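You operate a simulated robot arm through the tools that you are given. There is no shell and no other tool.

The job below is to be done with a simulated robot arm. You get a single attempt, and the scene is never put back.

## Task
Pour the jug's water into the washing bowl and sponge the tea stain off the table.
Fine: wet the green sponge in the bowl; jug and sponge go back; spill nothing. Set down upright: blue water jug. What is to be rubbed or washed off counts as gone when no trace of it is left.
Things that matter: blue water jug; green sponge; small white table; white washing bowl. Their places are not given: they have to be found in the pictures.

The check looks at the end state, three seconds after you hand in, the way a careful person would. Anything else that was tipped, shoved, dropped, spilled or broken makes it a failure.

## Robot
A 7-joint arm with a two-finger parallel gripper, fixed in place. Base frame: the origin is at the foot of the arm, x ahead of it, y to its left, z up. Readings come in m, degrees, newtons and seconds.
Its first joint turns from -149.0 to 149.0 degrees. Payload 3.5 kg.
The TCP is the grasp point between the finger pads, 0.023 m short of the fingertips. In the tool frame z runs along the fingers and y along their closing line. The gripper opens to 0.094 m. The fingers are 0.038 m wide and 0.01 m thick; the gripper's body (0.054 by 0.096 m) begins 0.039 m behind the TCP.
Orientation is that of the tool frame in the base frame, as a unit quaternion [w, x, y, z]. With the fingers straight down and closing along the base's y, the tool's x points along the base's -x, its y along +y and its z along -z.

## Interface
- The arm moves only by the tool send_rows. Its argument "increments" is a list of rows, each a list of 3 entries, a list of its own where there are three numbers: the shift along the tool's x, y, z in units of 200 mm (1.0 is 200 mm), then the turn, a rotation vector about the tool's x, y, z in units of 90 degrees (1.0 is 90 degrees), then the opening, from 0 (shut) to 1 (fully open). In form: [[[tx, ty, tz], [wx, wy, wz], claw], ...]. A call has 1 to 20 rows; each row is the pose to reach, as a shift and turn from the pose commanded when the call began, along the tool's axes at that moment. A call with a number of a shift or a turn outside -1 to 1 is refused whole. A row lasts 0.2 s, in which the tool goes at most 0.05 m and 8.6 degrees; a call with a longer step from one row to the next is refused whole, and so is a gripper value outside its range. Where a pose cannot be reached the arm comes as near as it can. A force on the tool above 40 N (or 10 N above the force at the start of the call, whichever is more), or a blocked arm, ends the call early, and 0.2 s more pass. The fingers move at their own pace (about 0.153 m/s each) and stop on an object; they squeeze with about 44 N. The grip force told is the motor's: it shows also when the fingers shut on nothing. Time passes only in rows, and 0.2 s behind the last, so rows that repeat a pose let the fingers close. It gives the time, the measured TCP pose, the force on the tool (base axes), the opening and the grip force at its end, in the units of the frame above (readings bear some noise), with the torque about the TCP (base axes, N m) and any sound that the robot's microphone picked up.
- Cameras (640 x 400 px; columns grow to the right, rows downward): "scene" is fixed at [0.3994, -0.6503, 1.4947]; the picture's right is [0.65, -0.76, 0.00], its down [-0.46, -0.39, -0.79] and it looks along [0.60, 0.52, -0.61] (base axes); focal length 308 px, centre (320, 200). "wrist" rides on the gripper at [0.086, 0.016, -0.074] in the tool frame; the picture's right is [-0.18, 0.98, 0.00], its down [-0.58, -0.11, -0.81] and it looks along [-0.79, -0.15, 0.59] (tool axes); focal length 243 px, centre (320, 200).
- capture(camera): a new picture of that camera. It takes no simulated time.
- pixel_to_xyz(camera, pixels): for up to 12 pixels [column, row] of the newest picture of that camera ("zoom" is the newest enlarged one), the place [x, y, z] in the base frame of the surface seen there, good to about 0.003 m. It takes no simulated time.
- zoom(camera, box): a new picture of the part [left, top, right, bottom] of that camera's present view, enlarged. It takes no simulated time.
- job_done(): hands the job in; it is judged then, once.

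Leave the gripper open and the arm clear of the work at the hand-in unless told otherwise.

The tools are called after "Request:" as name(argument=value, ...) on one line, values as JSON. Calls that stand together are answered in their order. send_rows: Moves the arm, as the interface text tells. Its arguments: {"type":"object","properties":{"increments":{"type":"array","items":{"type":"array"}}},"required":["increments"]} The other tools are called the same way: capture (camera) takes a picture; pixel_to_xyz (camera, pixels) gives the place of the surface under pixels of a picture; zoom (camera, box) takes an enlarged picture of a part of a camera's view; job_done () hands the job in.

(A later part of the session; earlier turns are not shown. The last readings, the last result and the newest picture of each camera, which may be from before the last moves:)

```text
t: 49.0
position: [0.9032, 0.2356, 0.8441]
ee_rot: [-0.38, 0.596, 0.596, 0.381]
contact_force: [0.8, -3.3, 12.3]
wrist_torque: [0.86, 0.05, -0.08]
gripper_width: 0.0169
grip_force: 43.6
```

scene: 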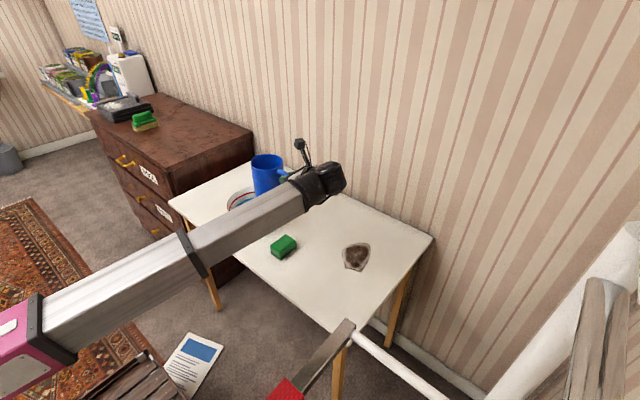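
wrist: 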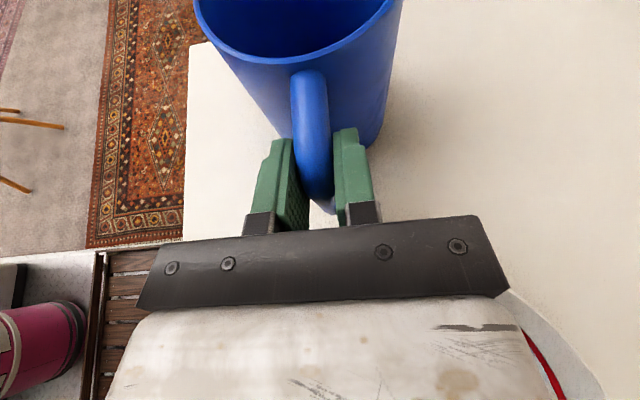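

Firm contact (12 N up). I back off about 1.5 mm, then open slowly.

Request:
send_rows(increments=[[[0.0065, 0, -0.003], [0, 0, 0], 0], [[0.0065, 0, -0.003], [0, 0, 0], 0]])

Request:
send_rows(increments=[[[0, 0, 0], [0, 0, 0], 0.15], [[0, 0, 0], [0, 0, 0], 0.2], [[0, 0, 0], [0, 0, 0], 0.25], [[0, 0, 0], [0, 0, 0], 0.4], [[0, 0, 0], [0, 0, 0], 0.6], [[0, 0, 0], [0, 0, 0], 0.8], [[0, 0, 0], [0, 0, 0], 1], [[0, 0, 0], [0, 0, 0], 1]])

Request:
capture(camera="wrist")

Request:
pixel_to_xyz(camera="wrist", pixels=[[230, 43], [290, 60], [345, 48], [385, 20], [312, 90], [318, 150]])

```text
t: 49.6
position: [0.9031, 0.2363, 0.8445]
ee_rot: [-0.38, 0.596, 0.597, 0.38]
contact_force: [2.2, -2.3, 8.7]
wrist_torque: [0.93, 0.01, -0.24]
gripper_width: 0.0165
grip_force: 44.1
```

```text
t: 51.4
position: [0.9028, 0.237, 0.8432]
ee_rot: [-0.38, 0.596, 0.597, 0.38]
contact_force: [0.6, -0.3, -0.3]
wrist_torque: [0.0, 0.0, 0.01]
gripper_width: 0.0939
grip_force: 0.1
```

```text
taken
```

wrist: 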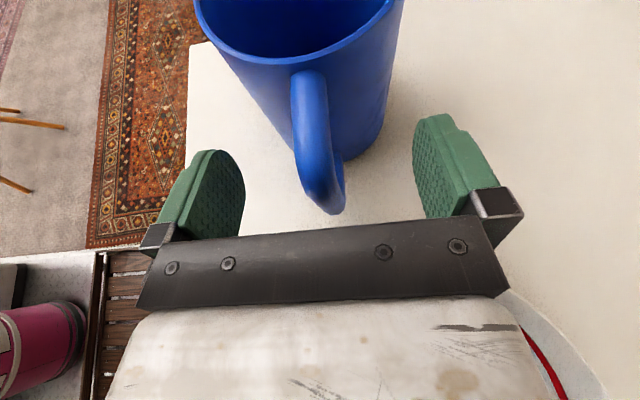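

```text
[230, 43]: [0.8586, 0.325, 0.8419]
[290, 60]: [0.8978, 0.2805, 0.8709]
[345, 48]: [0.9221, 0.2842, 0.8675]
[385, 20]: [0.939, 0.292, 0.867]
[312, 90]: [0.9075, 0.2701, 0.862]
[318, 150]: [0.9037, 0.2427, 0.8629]
```

Jug stands upright, released. I back straight out along the tool axis.

Request:
send_rows(increments=[[[0, 0, -0.06], [0, 0, 0], 1], [[0, 0, -0.16], [0, 0, 0], 1], [[0, 0, -0.28], [0, 0, 0], 1], [[0, 0, -0.42], [0, 0, 0], 1], [[0, 0, -0.56], [0, 0, 0], 1], [[0.1, 0, -0.7], [0, 0, 0], 1], [[0.25, 0, -0.8], [0, 0, 0], 1], [[0.4, 0, -0.9], [0, 0, 0], 1], [[0.55, 0, -1.0], [0, 0, 0], 1], [[0.55, 0, -1.0], [0, 0, 0], 1]])

Request:
capture(camera="scene")

Request:
zoom(camera="scene", box=[188, 150, 252, 210])

```text
t: 53.6
position: [0.9043, 0.1025, 1.0249]
ee_rot: [-0.38, 0.597, 0.596, 0.38]
contact_force: [0.0, 0.0, -1.0]
wrist_torque: [0.0, -0.04, 0.0]
gripper_width: 0.094
grip_force: 0.1
```

```text
taken
```

scene: 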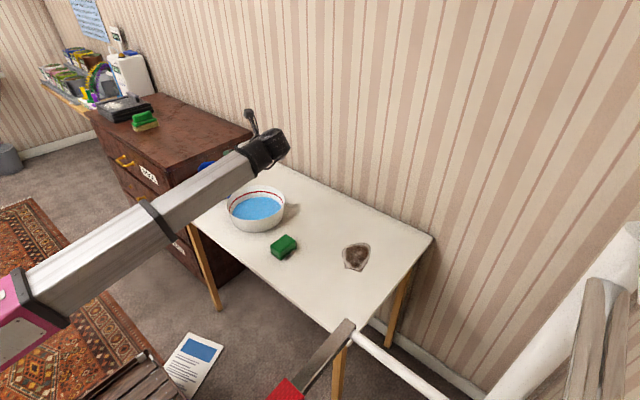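

```text
6.67 times, centred on (220, 180) of scene
```

zoom: 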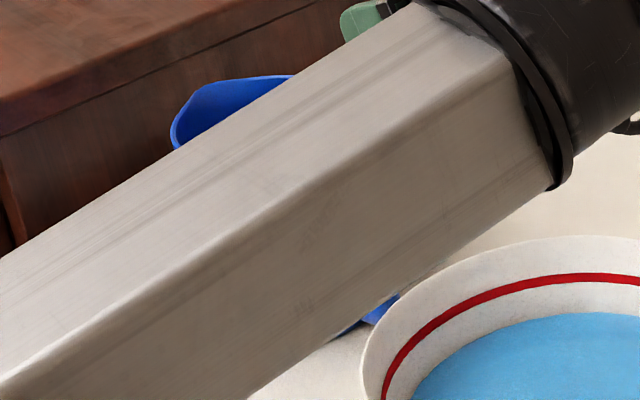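

The bowl holds the water and nothing is spilled. I lift away, turning the tool back to straight down.

Request:
send_rows(increments=[[[0.005, 0, -0.085], [0, -0.072, 0], 1], [[0.009, 0, -0.17], [0, -0.144, 0], 1], [[0.014, 0, -0.255], [0, -0.217, 0], 1], [[0.018, 0, -0.34], [0, -0.289, 0], 1], [[0.023, 0, -0.425], [0, -0.361, 0], 1], [[0.028, 0, -0.51], [0, -0.433, 0], 1], [[0.032, 0, -0.594], [0, -0.505, 0], 1], [[0.037, 0, -0.679], [0, -0.578, 0], 1], [[0.041, 0, -0.764], [0, -0.65, 0], 1], [[0.046, 0, -0.849], [0, -0.722, 0], 1], [[0.046, 0, -0.849], [0, -0.722, 0], 1]])

Request:
send_rows(increments=[[[-0.04, 0.05, 0.03], [0, 0, -0.083], 1], [[-0.08, 0.1, 0.06], [0, 0, -0.167], 1], [[-0.12, 0.15, 0.09], [0, 0, -0.25], 1], [[-0.16, 0.2, 0.12], [0, 0, -0.333], 1], [[-0.2, 0.25, 0.15], [0, 0, -0.417], 1], [[-0.24, 0.3, 0.18], [0, 0, -0.5], 1], [[-0.28, 0.35, 0.21], [0, 0, -0.583], 1], [[-0.32, 0.4, 0.24], [0, 0, -0.667], 1], [[-0.36, 0.45, 0.27], [0, 0, -0.75], 1], [[-0.4, 0.5, 0.3], [0, 0, -0.833], 1], [[-0.44, 0.55, 0.33], [0, 0, -0.917], 1], [[-0.48, 0.6, 0.36], [0, 0, -1], 1], [[-0.48, 0.6, 0.36], [0, 0, -1], 1]])

Request:
capture(camera="scene")

```text
t: 56.0
position: [0.902, -0.0499, 1.1076]
ee_rot: [0.0, 0.707, 0.707, 0.0]
contact_force: [-0.9, 0.5, 0.6]
wrist_torque: [-0.02, 0.01, -0.01]
gripper_width: 0.0939
grip_force: 0.0
```

```text
t: 58.8
position: [1.0232, -0.1459, 1.0373]
ee_rot: [0.0, -0.001, 1.0, 0.0]
contact_force: [0.9, -0.9, 0.5]
wrist_torque: [0.01, 0.01, -0.04]
gripper_width: 0.0938
grip_force: 0.1
```

```text
taken
```

scene: 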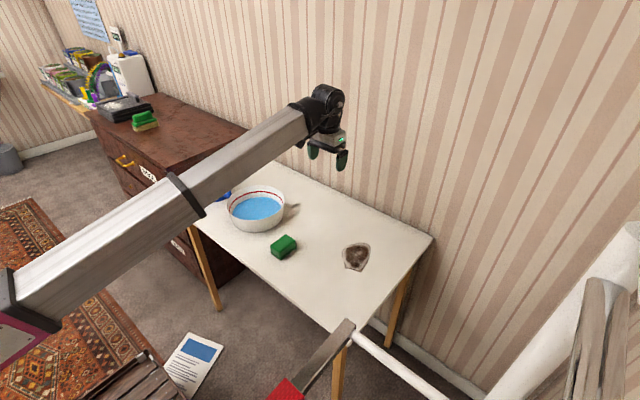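

Tool is down again, closing along y. Before taking the sponge I test reach over the far part of the stain: (1.05, −0.30, 0.85), well above the table.

Request:
send_rows(increments=[[[-0.0135, -0.077, 0.0935], [0, 0, 0], 1], [[-0.027, -0.154, 0.187], [0, 0, 0], 1], [[-0.04, -0.231, 0.28], [0, 0, 0], 1], [[-0.054, -0.308, 0.374], [0, 0, 0], 1], [[-0.0675, -0.385, 0.4675], [0, 0, 0], 1], [[-0.081, -0.462, 0.561], [0, 0, 0], 1], [[-0.0945, -0.539, 0.6545], [0, 0, 0], 1], [[-0.108, -0.616, 0.748], [0, 0, 0], 1], [[-0.1215, -0.693, 0.8415], [0, 0, 0], 1], [[-0.135, -0.77, 0.935], [0, 0, 0], 1], [[-0.135, -0.77, 0.935], [0, 0, 0], 1]])

Request:
capture(camera="scene")

Request:
capture(camera="wrist")

```text
t: 61.2
position: [1.0479, -0.3002, 0.8471]
ee_rot: [0.0, 0.0, 1.0, 0.0]
contact_force: [-0.3, 0.3, -0.4]
wrist_torque: [0.01, 0.04, 0.05]
gripper_width: 0.0943
grip_force: 0.1
```

```text
taken
```

scene: 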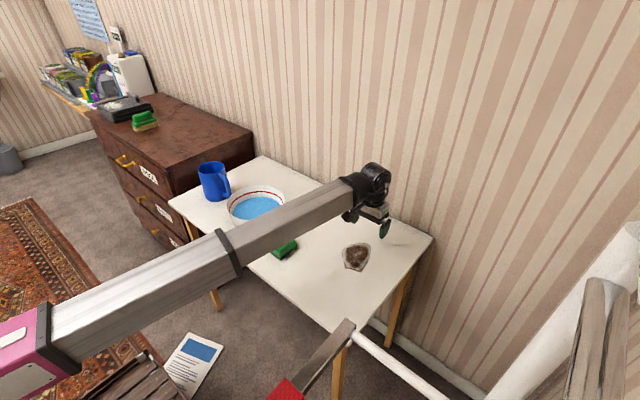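

```text
taken
```

wrist: 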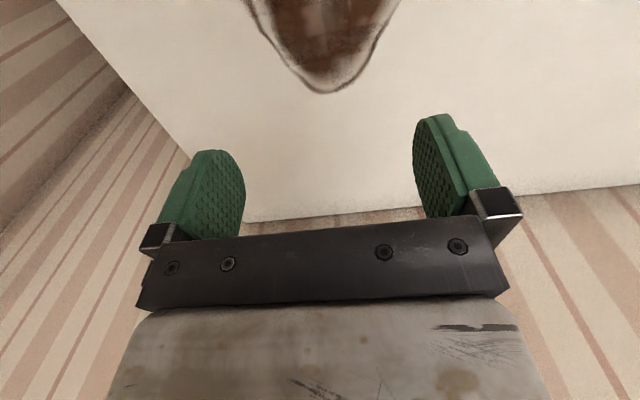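

Reachable, and I see the jug back in place upright at (213,182). I test the wiping height too: z≈0.79 at x≈1.055.

Request:
send_rows(increments=[[[-0.01, 0, 0.08], [0, 0, 0], 1], [[-0.025, 0, 0.16], [0, 0, 0], 1], [[-0.035, 0, 0.24], [0, 0, 0], 1], [[-0.035, 0, 0.285], [0, 0, 0], 1], [[-0.035, 0, 0.285], [0, 0, 0], 1]])

Request:
zoom(camera="scene", box=[184, 150, 312, 240])

```text
t: 62.4
position: [1.0562, -0.2979, 0.7905]
ee_rot: [0.0, 0.0, 1.0, 0.0]
contact_force: [0.8, 0.0, -0.5]
wrist_torque: [-0.01, -0.01, -0.01]
gripper_width: 0.0937
grip_force: 0.1
```

```text
4.44 times, centred on (248, 195) of scene
```

zoom: 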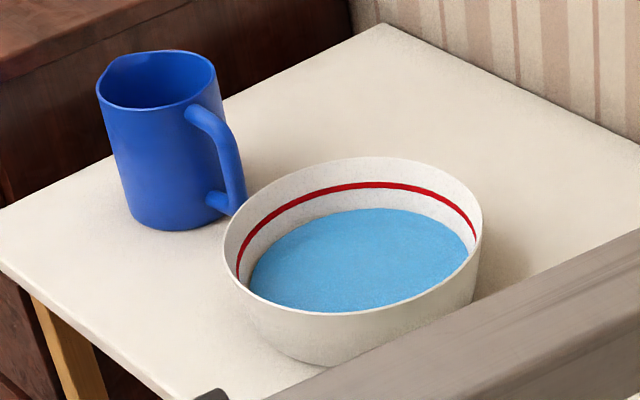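

Reach is fine at wiping height. I check the forearm's height over the table edge and read the water level.

Request:
capture(camera="scene")

Request:
pixel_to_xyz(camera="zoom", pixels=[[360, 260], [300, 270], [400, 230], [160, 230], [105, 88], [215, 66], [190, 108], [150, 52]])

Request:
pixel_to_xyz(camera="scene", pixels=[[340, 220], [280, 250], [240, 275], [300, 260], [260, 280], [220, 250], [210, 290]])

```text
taken
```

scene: 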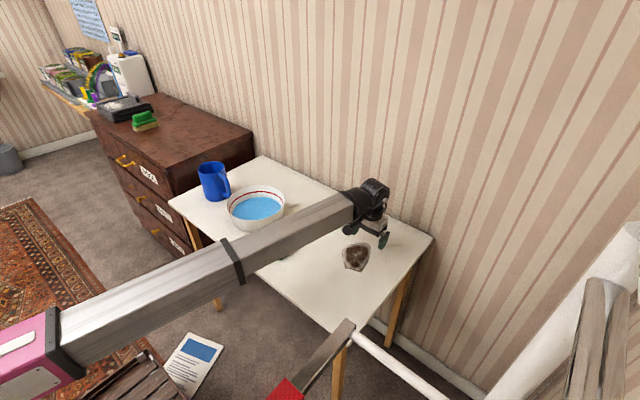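

```text
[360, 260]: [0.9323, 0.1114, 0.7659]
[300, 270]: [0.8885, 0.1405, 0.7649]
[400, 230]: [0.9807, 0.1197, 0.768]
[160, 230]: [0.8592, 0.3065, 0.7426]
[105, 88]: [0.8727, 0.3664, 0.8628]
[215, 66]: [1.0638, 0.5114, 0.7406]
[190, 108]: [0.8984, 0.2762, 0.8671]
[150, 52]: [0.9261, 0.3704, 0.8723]
```

```text
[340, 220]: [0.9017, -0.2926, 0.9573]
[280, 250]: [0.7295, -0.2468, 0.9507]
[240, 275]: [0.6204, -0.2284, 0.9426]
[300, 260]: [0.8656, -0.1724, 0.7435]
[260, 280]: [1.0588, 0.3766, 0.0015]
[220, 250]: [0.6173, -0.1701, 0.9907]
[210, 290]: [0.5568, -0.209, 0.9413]
```

Forearm underside is well above everything; water surface z≈0.766. I rise 0.1 m and go above the sponge at (0.858, −0.103).

Request:
send_rows(increments=[[[0, 0, -0.17], [0, 0, 0], 1], [[0, 0, -0.34], [0, 0, 0], 1], [[0, 0, -0.5], [0, 0, 0], 1], [[0.1, 0.1, -0.5], [0, 0, 0], 1], [[0.22, 0.22, -0.5], [0, 0, 0], 1], [[0.35, 0.35, -0.5], [0, 0, 0], 1], [[0.48, 0.48, -0.5], [0, 0, 0], 1], [[0.61, 0.6, -0.5], [0, 0, 0], 1], [[0.74, 0.73, -0.5], [0, 0, 0], 1], [[0.85, 0.84, -0.5], [0, 0, 0], 1], [[0.94, 0.93, -0.5], [0, 0, 0], 1], [[0.99, 0.975, -0.5], [0, 0, 0], 1], [[0.99, 0.975, -0.5], [0, 0, 0], 1]])

Request:
capture(camera="wrist")

Request:
zoom(camera="scene", box=[250, 190, 346, 280])

```text
t: 65.2
position: [0.8557, -0.1036, 0.8909]
ee_rot: [0.0, 0.0, 1.0, 0.0]
contact_force: [-0.4, -0.1, -0.3]
wrist_torque: [0.0, 0.0, 0.01]
gripper_width: 0.0939
grip_force: 0.0
```

```text
taken
```

wrist: 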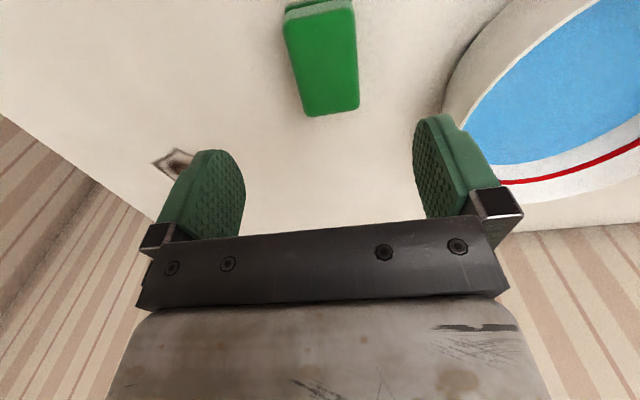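

```text
4.44 times, centred on (298, 235) of scene
```

zoom: 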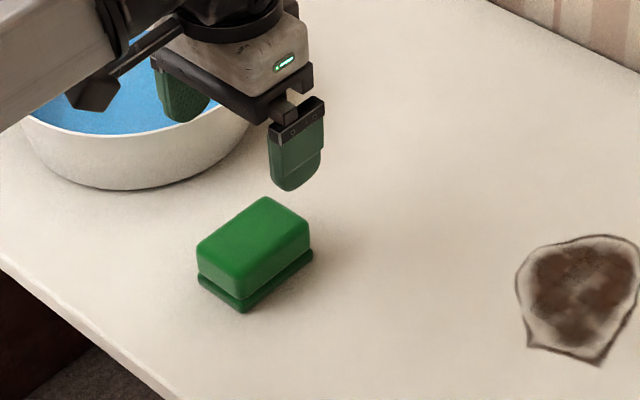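

I measure the sponge precisely in the wrist view.

Request:
pixel_to_xyz(camera="wrist", pixels=[[288, 40], [355, 30], [306, 112], [358, 105], [330, 112], [300, 90], [356, 60], [322, 30], [330, 70]])

Request:
pixel_to_xyz(camera="zoom", pixels=[[198, 245], [264, 197], [308, 225], [245, 300], [243, 310], [198, 280], [312, 255], [250, 240]])

```text
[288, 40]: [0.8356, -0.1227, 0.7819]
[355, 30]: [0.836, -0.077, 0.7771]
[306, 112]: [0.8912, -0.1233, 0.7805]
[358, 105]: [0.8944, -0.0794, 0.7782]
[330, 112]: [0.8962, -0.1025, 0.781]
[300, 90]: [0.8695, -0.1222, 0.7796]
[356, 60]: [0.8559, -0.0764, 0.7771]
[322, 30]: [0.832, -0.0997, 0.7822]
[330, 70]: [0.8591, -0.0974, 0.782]
```

```text
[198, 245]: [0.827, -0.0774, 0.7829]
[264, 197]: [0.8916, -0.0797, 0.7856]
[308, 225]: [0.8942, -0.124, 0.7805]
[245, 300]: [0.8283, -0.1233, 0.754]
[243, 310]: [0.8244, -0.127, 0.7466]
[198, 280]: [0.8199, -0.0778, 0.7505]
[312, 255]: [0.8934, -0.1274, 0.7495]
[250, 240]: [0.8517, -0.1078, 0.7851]
```

Sponge centre (0.860, −0.101), top z≈0.783. I lower to TCP z≈0.776 and close.

Request:
send_rows(increments=[[[-0.015, 0.01, 0.1], [0, 0, 0], 1], [[-0.02, 0.013, 0.2], [0, 0, 0], 1], [[-0.02, 0.013, 0.3], [0, 0, 0], 1], [[-0.02, 0.013, 0.4], [0, 0, 0], 1], [[-0.02, 0.013, 0.5], [0, 0, 0], 1], [[-0.02, 0.013, 0.575], [0, 0, 0], 1], [[-0.02, 0.013, 0.575], [0, 0, 0], 0.8], [[-0.02, 0.013, 0.575], [0, 0, 0], 0.65], [[-0.02, 0.013, 0.575], [0, 0, 0], 0.55], [[-0.02, 0.013, 0.575], [0, 0, 0], 0.5], [[-0.02, 0.013, 0.575], [0, 0, 0], 0.45], [[-0.02, 0.013, 0.575], [0, 0, 0], 0.4], [[-0.02, 0.013, 0.575], [0, 0, 0], 0.4]])

Request:
capture(camera="wrist")

Request:
zoom(camera="scene", box=[250, 190, 346, 280])

```text
t: 68.0
position: [0.8625, -0.1024, 0.7772]
ee_rot: [0.0, 0.0, 1.0, 0.0]
contact_force: [0.1, -0.4, -0.3]
wrist_torque: [-0.02, -0.06, -0.01]
gripper_width: 0.0492
grip_force: 44.3
```

```text
taken
```

wrist: 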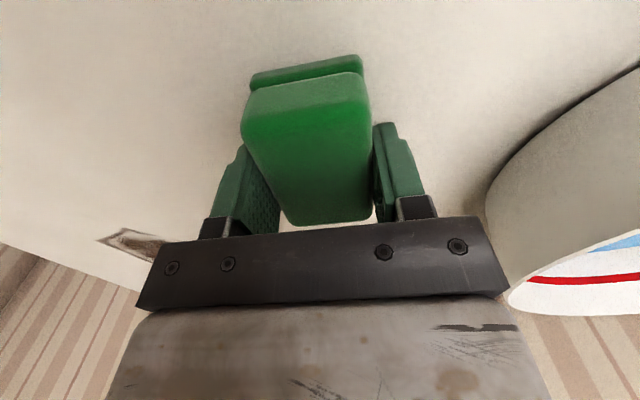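

```text
4.44 times, centred on (298, 235) of scene
```

zoom: 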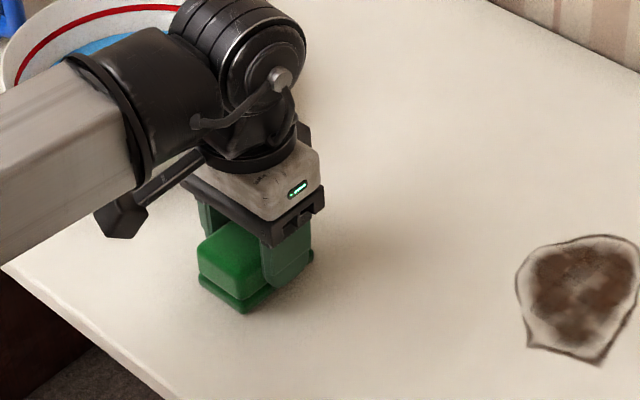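

Sponge held (49 mm, 44 N). I lift 0.1 m and carry it above the bowl centre.

Request:
send_rows(increments=[[[0, 0, -0.05], [0, 0, 0], 0.3], [[0, 0, -0.15], [0, 0, 0], 0.3], [[0, 0, -0.3], [0, 0, 0], 0.3], [[0, 0, -0.45], [0, 0, 0], 0.3], [[0, 0, -0.55], [0, 0, 0], 0.3], [[-0.03, 0.1, -0.55], [0, 0, 0], 0.3], [[-0.06, 0.22, -0.55], [0, 0, 0], 0.3], [[-0.1, 0.36, -0.55], [0, 0, 0], 0.3], [[-0.145, 0.5, -0.55], [0, 0, 0], 0.3], [[-0.19, 0.64, -0.55], [0, 0, 0], 0.3], [[-0.23, 0.78, -0.55], [0, 0, 0], 0.3], [[-0.26, 0.9, -0.55], [0, 0, 0], 0.3], [[-0.29, 1.0, -0.55], [0, 0, 0], 0.3], [[-0.29, 1.0, -0.55], [0, 0, 0], 0.3]])

Request:
zoom(camera="scene", box=[200, 130, 340, 250])

Request:
capture(camera="wrist")

```text
t: 71.0
position: [0.9204, 0.0998, 0.8851]
ee_rot: [-0.001, 0.001, 1.0, 0.0]
contact_force: [-0.2, 0.8, 0.3]
wrist_torque: [-0.01, -0.02, 0.01]
gripper_width: 0.0492
grip_force: 44.3
```

```text
3.33 times, centred on (270, 190) of scene
```

zoom: 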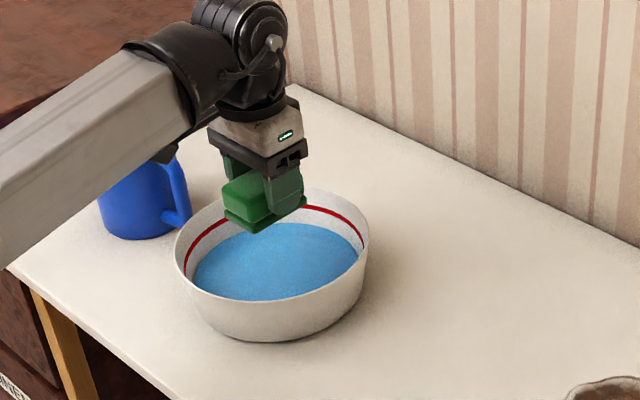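

```text
taken
```

wrist: 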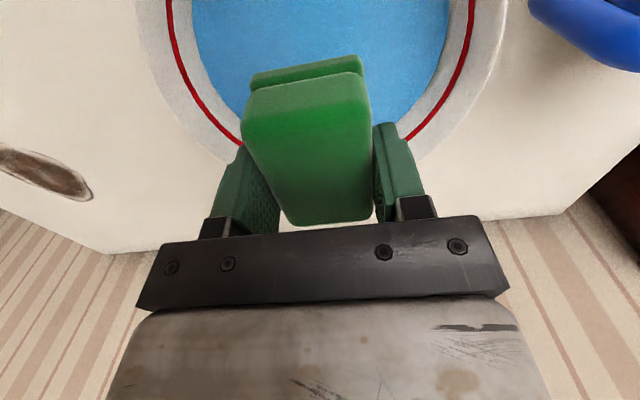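

Sponge is over the bowl centre. I dip it down to just above the bowl floor, hold, and lift slowly.

Request:
send_rows(increments=[[[0, 0, 0.08], [0, 0, 0], 0.3], [[0, 0, 0.17], [0, 0, 0], 0.3], [[0, 0, 0.26], [0, 0, 0], 0.3], [[0, 0, 0.34], [0, 0, 0], 0.3], [[0, 0, 0.39], [0, 0, 0], 0.3], [[0, 0, 0.43], [0, 0, 0], 0.3], [[0, 0, 0.46], [0, 0, 0], 0.3], [[0, 0, 0.485], [0, 0, 0], 0.3], [[0, 0, 0.485], [0, 0, 0], 0.3], [[0, 0, 0.485], [0, 0, 0], 0.3], [[0, 0, 0.485], [0, 0, 0], 0.3], [[0, 0, 0.485], [0, 0, 0], 0.3], [[0, 0, 0.485], [0, 0, 0], 0.3], [[0, 0, 0.485], [0, 0, 0], 0.3]])

Request:
zoom(camera="scene", box=[200, 130, 340, 250])

Request:
capture(camera="wrist")

```text
t: 74.0
position: [0.9208, 0.0975, 0.7901]
ee_rot: [0.0, 0.0, 1.0, -0.001]
contact_force: [-0.5, 0.0, -0.1]
wrist_torque: [0.03, -0.02, 0.04]
gripper_width: 0.0493
grip_force: 43.9
```

```text
3.33 times, centred on (270, 190) of scene
```

zoom: 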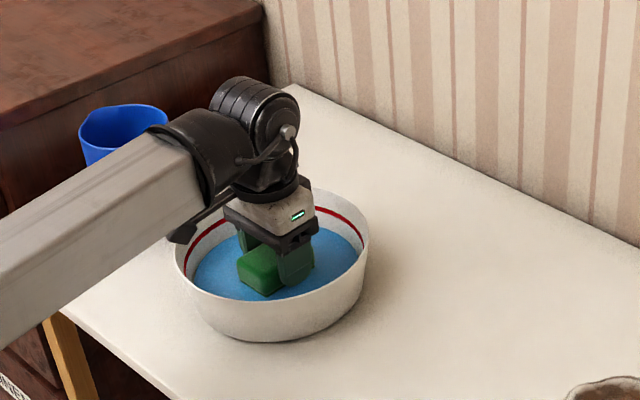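

```text
taken
```

wrist: 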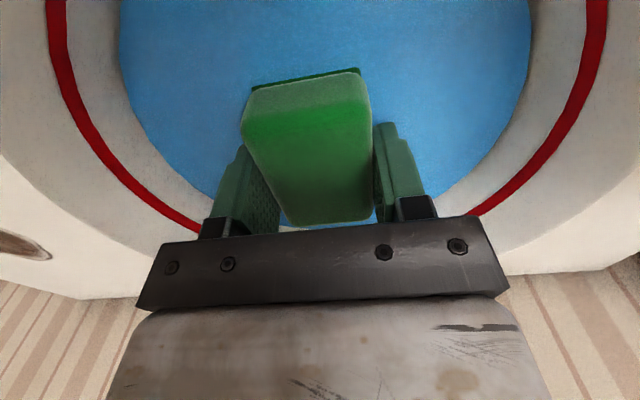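

The sponge sits in the water. I lift it slowly and hold it over the bowl to drip.

Request:
send_rows(increments=[[[0, 0, -0.03], [0, 0, 0], 0.3], [[0, 0, -0.07], [0, 0, 0], 0.3], [[0, 0, -0.12], [0, 0, 0], 0.3], [[0, 0, -0.17], [0, 0, 0], 0.3], [[0, 0, -0.24], [0, 0, 0], 0.3], [[0, 0, -0.3], [0, 0, 0], 0.3], [[0, 0, -0.3], [0, 0, 0], 0.3], [[0, 0, -0.3], [0, 0, 0], 0.3], [[0, 0, -0.3], [0, 0, 0], 0.3], [[0, 0, -0.3], [0, 0, 0], 0.3], [[0, 0, -0.3], [0, 0, 0], 0.3], [[0, 0, -0.3], [0, 0, 0], 0.3], [[0, 0, -0.3], [0, 0, 0], 0.3], [[0, 0, -0.3], [0, 0, 0], 0.3], [[0, 0, -0.3], [0, 0, 0], 0.3], [[0, 0, -0.4], [0, 0, 0], 0.3], [[0, 0, -0.5], [0, 0, 0], 0.3], [[0, 0, -0.5], [0, 0, 0], 0.3], [[0, 0, -0.5], [0, 0, 0], 0.3], [[0, 0, -0.5], [0, 0, 0], 0.3]])

Request:
zoom(camera="scene", box=[200, 130, 340, 250])

Request:
capture(camera="wrist")

```text
t: 78.2
position: [0.9247, 0.0984, 0.8888]
ee_rot: [0.0, 0.0, 1.0, 0.0]
contact_force: [0.2, 0.1, -0.4]
wrist_torque: [0.03, 0.04, 0.03]
gripper_width: 0.049
grip_force: 44.2
```

```text
3.33 times, centred on (270, 190) of scene
```

zoom: 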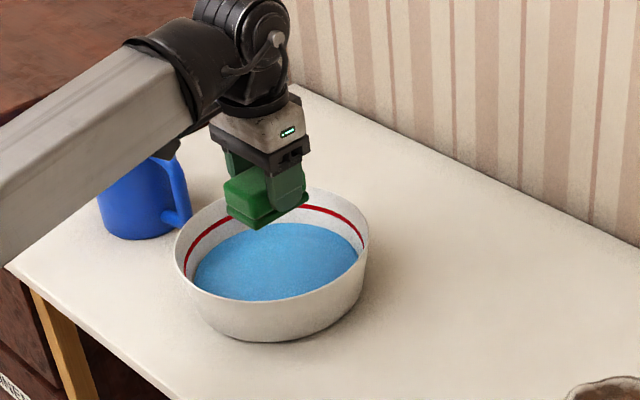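

```text
taken
```

wrist: 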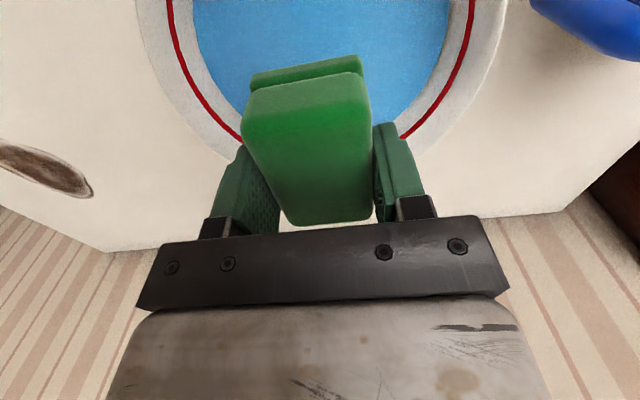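

The sponge is wet and not dripping onto the table. I carry it over to the stain's near left corner (x≈0.955, y≈−0.262).

Request:
send_rows(increments=[[[-0.016, -0.06, 0], [0, 0, 0], 0.3], [[-0.032, -0.16, 0], [0, 0, 0], 0.3], [[-0.05, -0.29, 0], [0, 0, 0], 0.3], [[-0.07, -0.42, 0], [0, 0, 0], 0.3], [[-0.09, -0.55, 0], [0, 0, 0], 0.3], [[-0.115, -0.68, 0], [0, 0, 0], 0.3], [[-0.14, -0.8, 0], [0, 0, 0], 0.3], [[-0.1625, -0.9, 0], [0, 0, 0], 0.3]])

Request:
send_rows(increments=[[[0, -0.1, 0], [0, 0, 0], 0.3], [[0, -0.22, 0], [0, 0, 0], 0.3], [[0, -0.36, 0], [0, 0, 0], 0.3], [[0, -0.5, 0], [0, 0, 0], 0.3], [[0, -0.64, 0], [0, 0, 0], 0.3], [[0, -0.77, 0], [0, 0, 0], 0.3], [[0, -0.86, 0], [0, 0, 0], 0.3], [[0, -0.9, 0], [0, 0, 0], 0.3], [[0, -0.9, 0], [0, 0, 0], 0.3]])

Request:
capture(camera="scene")

```text
t: 80.0
position: [0.9499, -0.0803, 0.8897]
ee_rot: [0.0, 0.0, 1.0, 0.0]
contact_force: [0.4, 0.5, -0.7]
wrist_torque: [0.01, 0.0, 0.0]
gripper_width: 0.0489
grip_force: 44.2
```

```text
t: 82.0
position: [0.9547, -0.261, 0.8904]
ee_rot: [0.0, 0.001, 1.0, 0.001]
contact_force: [0.1, -0.2, 0.1]
wrist_torque: [-0.02, -0.01, 0.01]
gripper_width: 0.0492
grip_force: 43.8
```

```text
taken
```

scene: 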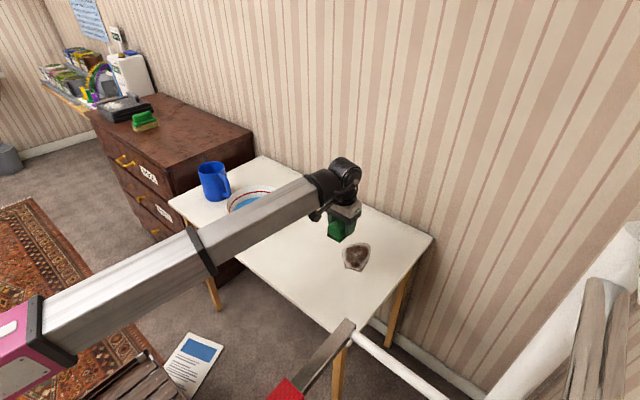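

I lower until just above the table, then feel for contact in 1–2 mm steps.

Request:
send_rows(increments=[[[0, 0, 0.12], [0, 0, 0], 0.3], [[0, 0, 0.25], [0, 0, 0], 0.3], [[0, 0, 0.38], [0, 0, 0], 0.3], [[0, 0, 0.48], [0, 0, 0], 0.3], [[0, 0, 0.53], [0, 0, 0], 0.3], [[0, 0, 0.545], [0, 0, 0], 0.3], [[0, 0, 0.555], [0, 0, 0], 0.3], [[0, 0, 0.56], [0, 0, 0], 0.3], [[0, 0, 0.56], [0, 0, 0], 0.3]])

```text
t: 84.0
position: [0.9542, -0.2625, 0.7764]
ee_rot: [0.0, 0.002, 1.0, 0.001]
contact_force: [1.4, 0.1, -1.2]
wrist_torque: [-0.01, -0.03, 0.0]
gripper_width: 0.0494
grip_force: 44.3
```

Request:
send_rows(increments=[[[0, 0, 0.005], [0, 0, 0], 0.3], [[0, 0, 0.01], [0, 0, 0], 0.3], [[0, 0, 0.01], [0, 0, 0], 0.3]])

```text
t: 84.8
position: [0.9526, -0.2616, 0.777]
ee_rot: [0.001, 0.0, 1.0, 0.0]
contact_force: [3.8, -0.1, 19.9]
wrist_torque: [0.02, 0.21, -0.03]
gripper_width: 0.0491
grip_force: 43.9
```

Contact at about 20 N. I ease off to ~10 N and rub the first lane forward and back along x.

Request:
send_rows(increments=[[[0, 0, -0.004], [0, 0, 0], 0.3], [[-0.05, 0, -0.004], [0, 0, 0], 0.3], [[-0.12, 0, -0.004], [0, 0, 0], 0.3], [[-0.19, 0, -0.004], [0, 0, 0], 0.3], [[-0.26, 0, -0.004], [0, 0, 0], 0.3], [[-0.33, 0, -0.004], [0, 0, 0], 0.3], [[-0.4, 0, -0.004], [0, 0, 0], 0.3], [[-0.46, 0, -0.004], [0, 0, 0], 0.3], [[-0.46, 0, -0.004], [0, 0, 0], 0.3]])

Request:
zoom(camera="scene", box=[300, 200, 428, 290])

```text
t: 86.8
position: [1.0455, -0.2623, 0.7778]
ee_rot: [0.0, 0.0, 1.0, 0.0]
contact_force: [0.5, 0.2, -0.7]
wrist_torque: [0.01, 0.0, 0.0]
gripper_width: 0.0492
grip_force: 44.6
```

```text
4.44 times, centred on (364, 245) of scene
```

zoom: 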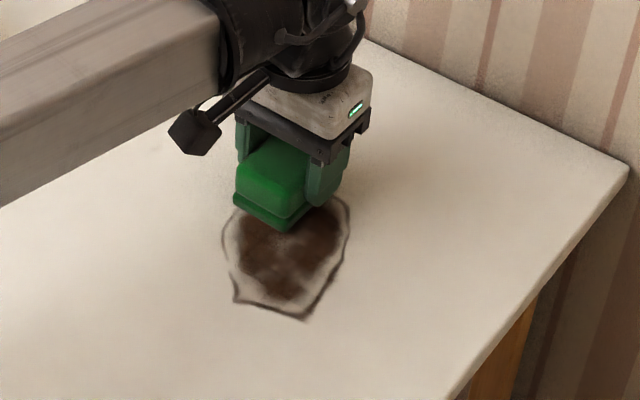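

The force dropped to zero, so the sponge only skimmed. I press down again in half-millimetre steps to find a steady ~12 N.

Request:
send_rows(increments=[[[0, 0, 0.003], [0, 0, 0], 0.3], [[0, 0, 0.003], [0, 0, 0], 0.3]])

Request:
send_rows(increments=[[[0, 0, 0.003], [0, 0, 0], 0.3], [[0, 0, 0.003], [0, 0, 0], 0.3]])

```text
t: 87.4
position: [1.0461, -0.2617, 0.7757]
ee_rot: [0.0, 0.001, 1.0, 0.0]
contact_force: [0.2, -0.5, -0.3]
wrist_torque: [0.01, 0.01, 0.0]
gripper_width: 0.0491
grip_force: 44.2
```

```text
t: 88.0
position: [1.0454, -0.2607, 0.777]
ee_rot: [0.001, 0.0, 1.0, -0.001]
contact_force: [0.2, -2.5, 6.7]
wrist_torque: [-0.02, 0.07, 0.03]
gripper_width: 0.0493
grip_force: 43.9
```

6.7 N now; a touch more, then stroke back toward −x.

Request:
send_rows(increments=[[[0, 0, 0.003], [0, 0, 0], 0.3], [[0.05, 0, 0.003], [0, 0, 0], 0.3], [[0.12, 0, 0.003], [0, 0, 0], 0.3], [[0.19, 0, 0.003], [0, 0, 0], 0.3], [[0.26, 0, 0.003], [0, 0, 0], 0.3], [[0.33, 0, 0.003], [0, 0, 0], 0.3], [[0.4, 0, 0.003], [0, 0, 0], 0.3], [[0.46, 0, 0.003], [0, 0, 0], 0.3]])

Request:
zoom(camera="scene", box=[300, 200, 428, 290])

```text
t: 89.4
position: [0.9814, -0.2607, 0.7765]
ee_rot: [0.001, 0.001, 1.0, -0.001]
contact_force: [-3.4, 0.9, 8.0]
wrist_torque: [0.07, 0.31, -0.01]
gripper_width: 0.049
grip_force: 43.6
stopped in row 6: the force on the tool passed its limit at 44 N (the readings are from after the stop); the commanded pose is now the measured one
```

```text
4.44 times, centred on (364, 245) of scene
```

zoom: 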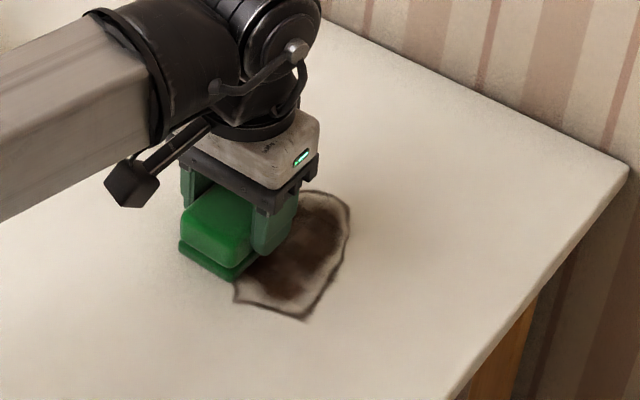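

The stain is fading under the sponge; the force limit tripped as pressure built up. I continue with lighter pressure: up 0.5 mm, finishing the lane to x≈0.955.

Request:
send_rows(increments=[[[0, 0, -0.003], [0, 0, 0], 0.3], [[0.05, 0, -0.003], [0, 0, 0], 0.3], [[0.1, 0, -0.003], [0, 0, 0], 0.3], [[0.15, 0, -0.003], [0, 0, 0], 0.3], [[0.15, 0, -0.003], [0, 0, 0], 0.3]])

```text
t: 90.6
position: [0.952, -0.2622, 0.7766]
ee_rot: [0.001, 0.001, 1.0, 0.0]
contact_force: [1.9, 0.1, 9.3]
wrist_torque: [0.02, -0.04, -0.01]
gripper_width: 0.0494
grip_force: 44.4
```

9 N here. I now stroke forward with a slight downward slope (≈0.8 mm over the stroke) to keep pressure even.

Request:
send_rows(increments=[[[-0.05, 0, 0.0005], [0, 0, 0], 0.3], [[-0.12, 0, 0.001], [0, 0, 0], 0.3], [[-0.19, 0, 0.0015], [0, 0, 0], 0.3], [[-0.26, 0, 0.002], [0, 0, 0], 0.3], [[-0.33, 0, 0.003], [0, 0, 0], 0.3], [[-0.4, 0, 0.0035], [0, 0, 0], 0.3], [[-0.47, 0, 0.004], [0, 0, 0], 0.3], [[-0.5, 0, 0.004], [0, 0, 0], 0.3]])

Request:
zoom(camera="scene", box=[300, 200, 428, 290])

```text
t: 92.4
position: [1.0523, -0.2609, 0.7775]
ee_rot: [0.002, 0.001, 1.0, -0.001]
contact_force: [-7.9, -0.2, 21.5]
wrist_torque: [-0.01, 0.3, 0.01]
gripper_width: 0.0493
grip_force: 44.1
```

```text
4.44 times, centred on (364, 245) of scene
```

zoom: 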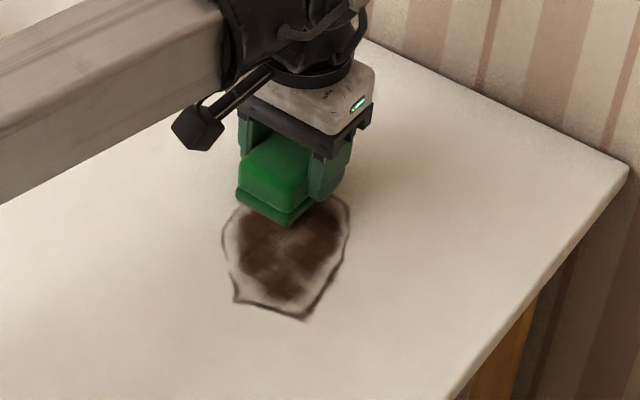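

I look closer to see how much the first lane has faded.

Request:
zoom(camera="scene", box=[332, 235, 380, 275])

Request:
capture(camera="wrist")

```text
10.00 times, centred on (356, 255) of scene
```

zoom: 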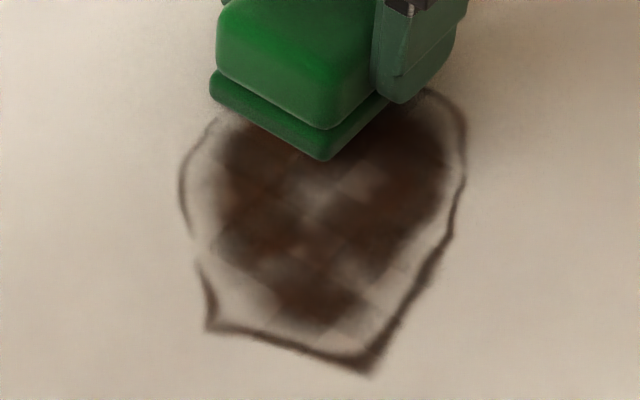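

```text
taken
```

wrist: 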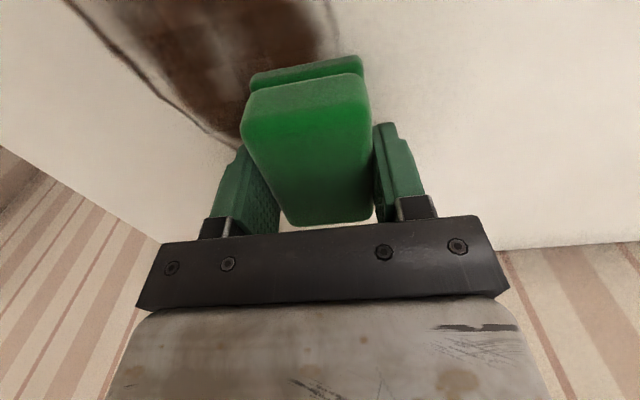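

It fades gradually (grid-like cells lightening), so more passes are needed. Strokes along y cover a wider band; I shift back to x≈1.03 and stroke to y≈−0.335.

Request:
send_rows(increments=[[[0.05, 0, -0.003], [0, 0, 0], 0.3], [[0.11, 0, -0.003], [0, 0, 0], 0.3], [[0.11, -0.06, -0.003], [0, 0, 0], 0.3], [[0.11, -0.13, -0.003], [0, 0, 0], 0.3], [[0.11, -0.2, -0.003], [0, 0, 0], 0.3], [[0.11, -0.27, -0.003], [0, 0, 0], 0.3], [[0.11, -0.34, -0.003], [0, 0, 0], 0.3], [[0.11, -0.38, -0.003], [0, 0, 0], 0.3]])

Request:
zoom(camera="scene", box=[332, 235, 380, 275])

```text
t: 94.2
position: [1.0304, -0.3375, 0.7766]
ee_rot: [0.002, 0.0, 1.0, 0.0]
contact_force: [-0.5, 5.5, 13.9]
wrist_torque: [0.23, -0.16, 0.08]
gripper_width: 0.0493
grip_force: 43.9
```

```text
10.00 times, centred on (356, 255) of scene
```

zoom: 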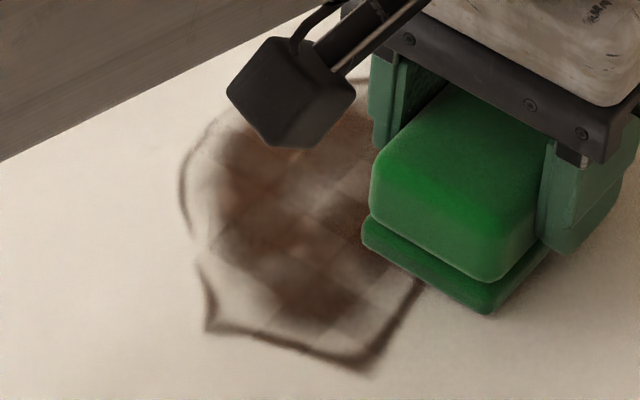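

That pass clearly lightened the cells, at ~14 N. I keep rubbing back and forth in y here.

Request:
send_rows(increments=[[[0, 0.06, 0], [0, 0, 0], 0.3], [[0, 0.13, 0], [0, 0, 0], 0.3], [[0, 0.2, 0], [0, 0, 0], 0.3], [[0, 0.27, 0], [0, 0, 0], 0.3], [[0, 0.34, 0], [0, 0, 0], 0.3], [[0, 0.4, 0], [0, 0, 0], 0.3], [[0, 0.34, 0], [0, 0, 0], 0.3], [[0, 0.27, 0], [0, 0, 0], 0.3], [[0, 0.2, 0], [0, 0, 0], 0.3], [[0, 0.13, 0], [0, 0, 0], 0.3], [[0, 0.06, 0], [0, 0, 0], 0.3], [[0, 0, 0], [0, 0, 0], 0.3]])

Request:
zoom(camera="scene", box=[332, 235, 380, 275])

```text
t: 96.8
position: [1.0316, -0.3362, 0.7763]
ee_rot: [0.002, 0.0, 1.0, 0.0]
contact_force: [-1.2, 5.6, 15.6]
wrist_torque: [0.22, -0.08, -0.01]
gripper_width: 0.0492
grip_force: 43.7
```

```text
10.00 times, centred on (356, 255) of scene
```

zoom: 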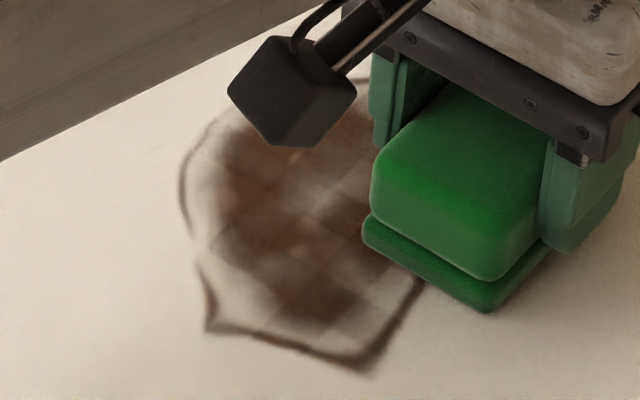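

Most of this lane is hidden behind the gripper. I rub lane two (x≈0.968) next, shifting there with slightly less depth.

Request:
send_rows(increments=[[[0.07, 0, -0.001], [0, 0, 0], 0.3], [[0.14, 0, -0.002], [0, 0, 0], 0.3], [[0.21, 0, -0.003], [0, 0, 0], 0.3], [[0.28, 0, -0.003], [0, 0, 0], 0.3], [[0.315, 0, -0.003], [0, 0, 0], 0.3]])

Request:
zoom(camera="scene", box=[322, 225, 390, 285])

```text
t: 98.0
position: [0.9675, -0.3361, 0.7764]
ee_rot: [0.001, 0.001, 1.0, 0.001]
contact_force: [2.6, 0.1, 5.8]
wrist_torque: [-0.02, -0.19, 0.02]
gripper_width: 0.0491
grip_force: 44.8
```

```text
6.67 times, centred on (356, 255) of scene
```

zoom: 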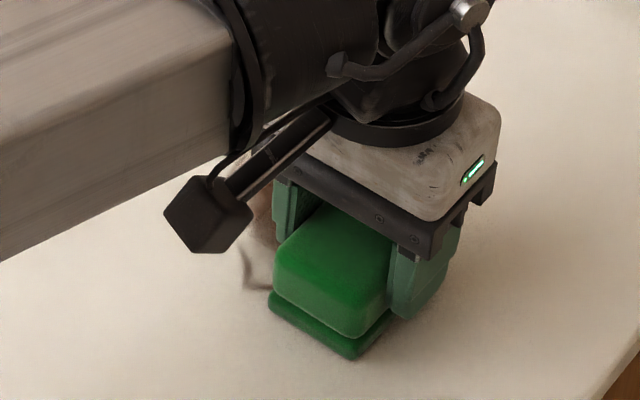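

5.8 N here; I press 0.3 mm more and rub lane two three strokes in y.

Request:
send_rows(increments=[[[0, 0, 0.0015], [0, 0, 0], 0.3], [[0, 0.06, 0.0015], [0, 0, 0], 0.3], [[0, 0.13, 0.0015], [0, 0, 0], 0.3], [[0, 0.2, 0.0015], [0, 0, 0], 0.3], [[0, 0.27, 0.0015], [0, 0, 0], 0.3], [[0, 0.34, 0.0015], [0, 0, 0], 0.3], [[0, 0.41, 0.0015], [0, 0, 0], 0.3], [[0, 0.34, 0.0015], [0, 0, 0], 0.3], [[0, 0.27, 0.0015], [0, 0, 0], 0.3], [[0, 0.2, 0.0015], [0, 0, 0], 0.3], [[0, 0.13, 0.0015], [0, 0, 0], 0.3], [[0, 0.06, 0.0015], [0, 0, 0], 0.3], [[0, 0, 0.0015], [0, 0, 0], 0.3], [[0, 0.07, 0.0015], [0, 0, 0], 0.3], [[0, 0.14, 0.0015], [0, 0, 0], 0.3], [[0, 0.21, 0.0015], [0, 0, 0], 0.3], [[0, 0.28, 0.0015], [0, 0, 0], 0.3], [[0, 0.35, 0.0015], [0, 0, 0], 0.3], [[0, 0.42, 0.0015], [0, 0, 0], 0.3]])

Request:
zoom(camera="scene", box=[322, 225, 390, 285])

```text
t: 102.0
position: [0.9691, -0.2538, 0.7775]
ee_rot: [0.001, 0.001, 1.0, 0.0]
contact_force: [0.2, -0.7, -0.1]
wrist_torque: [-0.01, 0.02, -0.01]
gripper_width: 0.0492
grip_force: 44.2
```

```text
6.67 times, centred on (356, 255) of scene
```

zoom: 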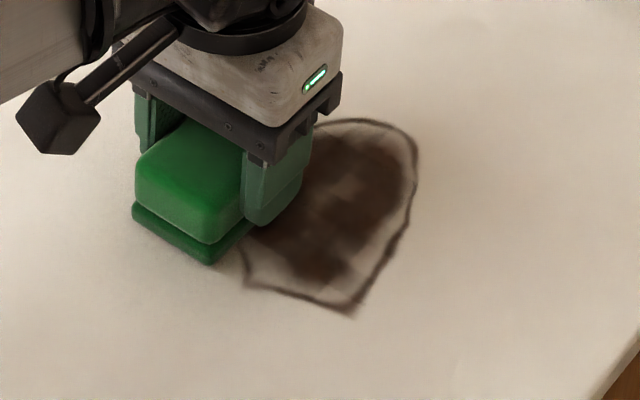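

Pressure vanished at this end, so it varies along the stroke. I lift off 4 cm and slide aside toward −x to see the stain plainly and judge the progress.

Request:
send_rows(increments=[[[0, 0, -0.1], [0, 0, 0], 0.3], [[0, 0, -0.2], [0, 0, 0], 0.3], [[0, 0.15, -0.3], [0, 0, 0], 0.3], [[0, 0.3, -0.4], [0, 0, 0], 0.3], [[0, 0.45, -0.4], [0, 0, 0], 0.3], [[0, 0.45, -0.4], [0, 0, 0], 0.3]])

Request:
zoom(camera="scene", box=[260, 225, 388, 285])

Request:
zoom(camera="scene", box=[332, 235, 380, 275])

```text
t: 103.4
position: [0.9696, -0.1618, 0.8559]
ee_rot: [0.0, 0.001, 1.0, 0.0]
contact_force: [-0.4, -0.6, -0.8]
wrist_torque: [0.02, 0.0, 0.0]
gripper_width: 0.0489
grip_force: 44.8
```

```text
5.00 times, centred on (324, 255) of scene
```

zoom: 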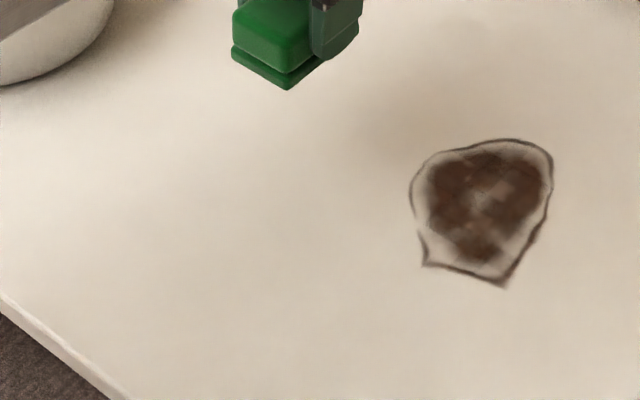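

```text
10.00 times, centred on (356, 255) of scene
```

zoom: 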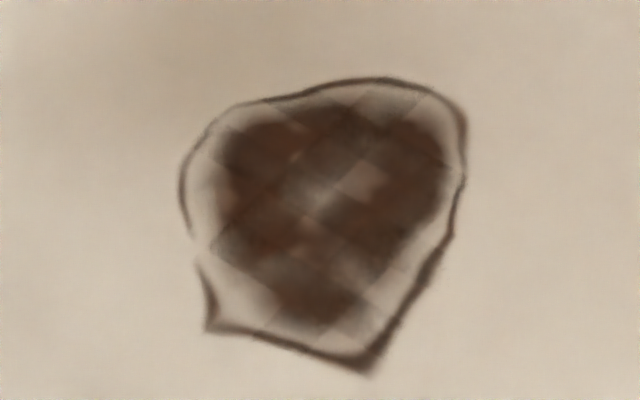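

The grid cells show only partial fading, so firmer, local rubbing is needed. I go above (1.03, −0.27) and press down to find ~20 N.

Request:
send_rows(increments=[[[-0.08, -0.14, 0], [0, 0, 0], 0.3], [[-0.16, -0.28, 0], [0, 0, 0], 0.3], [[-0.24, -0.42, 0.05], [0, 0, 0], 0.3], [[-0.3, -0.54, 0.15], [0, 0, 0], 0.3], [[-0.3, -0.54, 0.28], [0, 0, 0], 0.3], [[-0.3, -0.54, 0.36], [0, 0, 0], 0.3], [[-0.3, -0.54, 0.385], [0, 0, 0], 0.3], [[-0.3, -0.54, 0.394], [0, 0, 0], 0.3], [[-0.3, -0.54, 0.394], [0, 0, 0], 0.3]])

Request:
send_rows(increments=[[[0, 0, 0.004], [0, 0, 0], 0.3], [[0, 0, 0.004], [0, 0, 0], 0.3]])

Request:
send_rows(increments=[[[0, 0, 0.003], [0, 0, 0], 0.3], [[0, 0, 0.003], [0, 0, 0], 0.3]])

```text
t: 105.4
position: [1.0278, -0.2714, 0.7766]
ee_rot: [0.002, 0.001, 1.0, -0.001]
contact_force: [0.0, 0.4, -0.1]
wrist_torque: [0.01, -0.01, 0.02]
gripper_width: 0.0492
grip_force: 43.7
```

```text
t: 106.0
position: [1.0277, -0.2711, 0.7766]
ee_rot: [0.001, 0.001, 1.0, 0.0]
contact_force: [0.0, 0.7, -0.5]
wrist_torque: [0.01, 0.01, 0.02]
gripper_width: 0.0492
grip_force: 44.0
```

```text
t: 106.6
position: [1.0283, -0.2704, 0.7757]
ee_rot: [0.002, 0.001, 1.0, 0.0]
contact_force: [0.7, 0.8, 5.6]
wrist_torque: [0.04, 0.06, 0.02]
gripper_width: 0.0494
grip_force: 43.6
```

Contact starts (5.6 N). I press 0.8 mm more and check.

Request:
send_rows(increments=[[[0, 0, 0.004], [0, 0, 0], 0.3], [[0, 0, 0.004], [0, 0, 0], 0.3]])

```text
t: 107.2
position: [1.0284, -0.2695, 0.7759]
ee_rot: [0.002, 0.001, 1.0, 0.0]
contact_force: [1.0, -3.2, 14.5]
wrist_torque: [0.0, 0.14, -0.02]
gripper_width: 0.0492
grip_force: 44.7
```

14.5 N. I rub back and forth in y between −0.27 and −0.335, several strokes.

Request:
send_rows(increments=[[[0, -0.08, 0], [0, 0, 0], 0.3], [[0, -0.16, 0], [0, 0, 0], 0.3], [[0, -0.24, 0], [0, 0, 0], 0.3], [[0, -0.32, 0], [0, 0, 0], 0.3], [[0, -0.24, 0], [0, 0, 0], 0.3], [[0, -0.16, 0], [0, 0, 0], 0.3], [[0, -0.08, 0], [0, 0, 0], 0.3], [[0, 0.03, 0], [0, 0, 0], 0.3], [[0, -0.08, 0], [0, 0, 0], 0.3], [[0, -0.16, 0], [0, 0, 0], 0.3], [[0, -0.24, 0], [0, 0, 0], 0.3], [[0, -0.32, 0], [0, 0, 0], 0.3], [[0, -0.24, 0], [0, 0, 0], 0.3], [[0, -0.16, 0], [0, 0, 0], 0.3], [[0, -0.08, 0], [0, 0, 0], 0.3], [[0, 0.03, 0], [0, 0, 0], 0.3]])

Request:
zoom(camera="scene", box=[332, 235, 380, 275])

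```text
t: 110.7
position: [1.0282, -0.2668, 0.7754]
ee_rot: [0.002, 0.0, 1.0, -0.002]
contact_force: [-1.9, -4.7, 10.7]
wrist_torque: [0.14, 0.14, 0.09]
gripper_width: 0.049
grip_force: 44.1
stopped in row 16: the force on the tool passed its limit at 43 N (the readings are from after the stop); the commanded pose is now the measured one
```

```text
10.00 times, centred on (356, 255) of scene
```

zoom: 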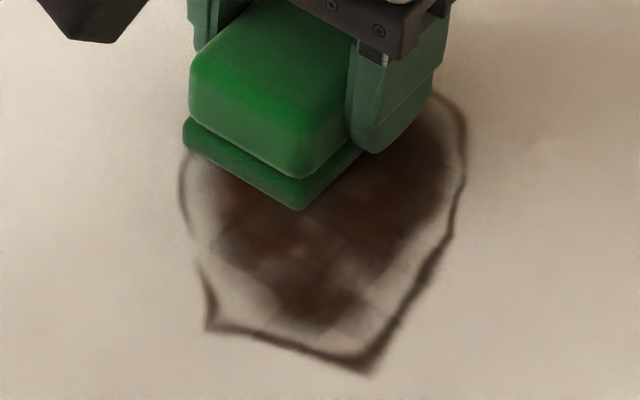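

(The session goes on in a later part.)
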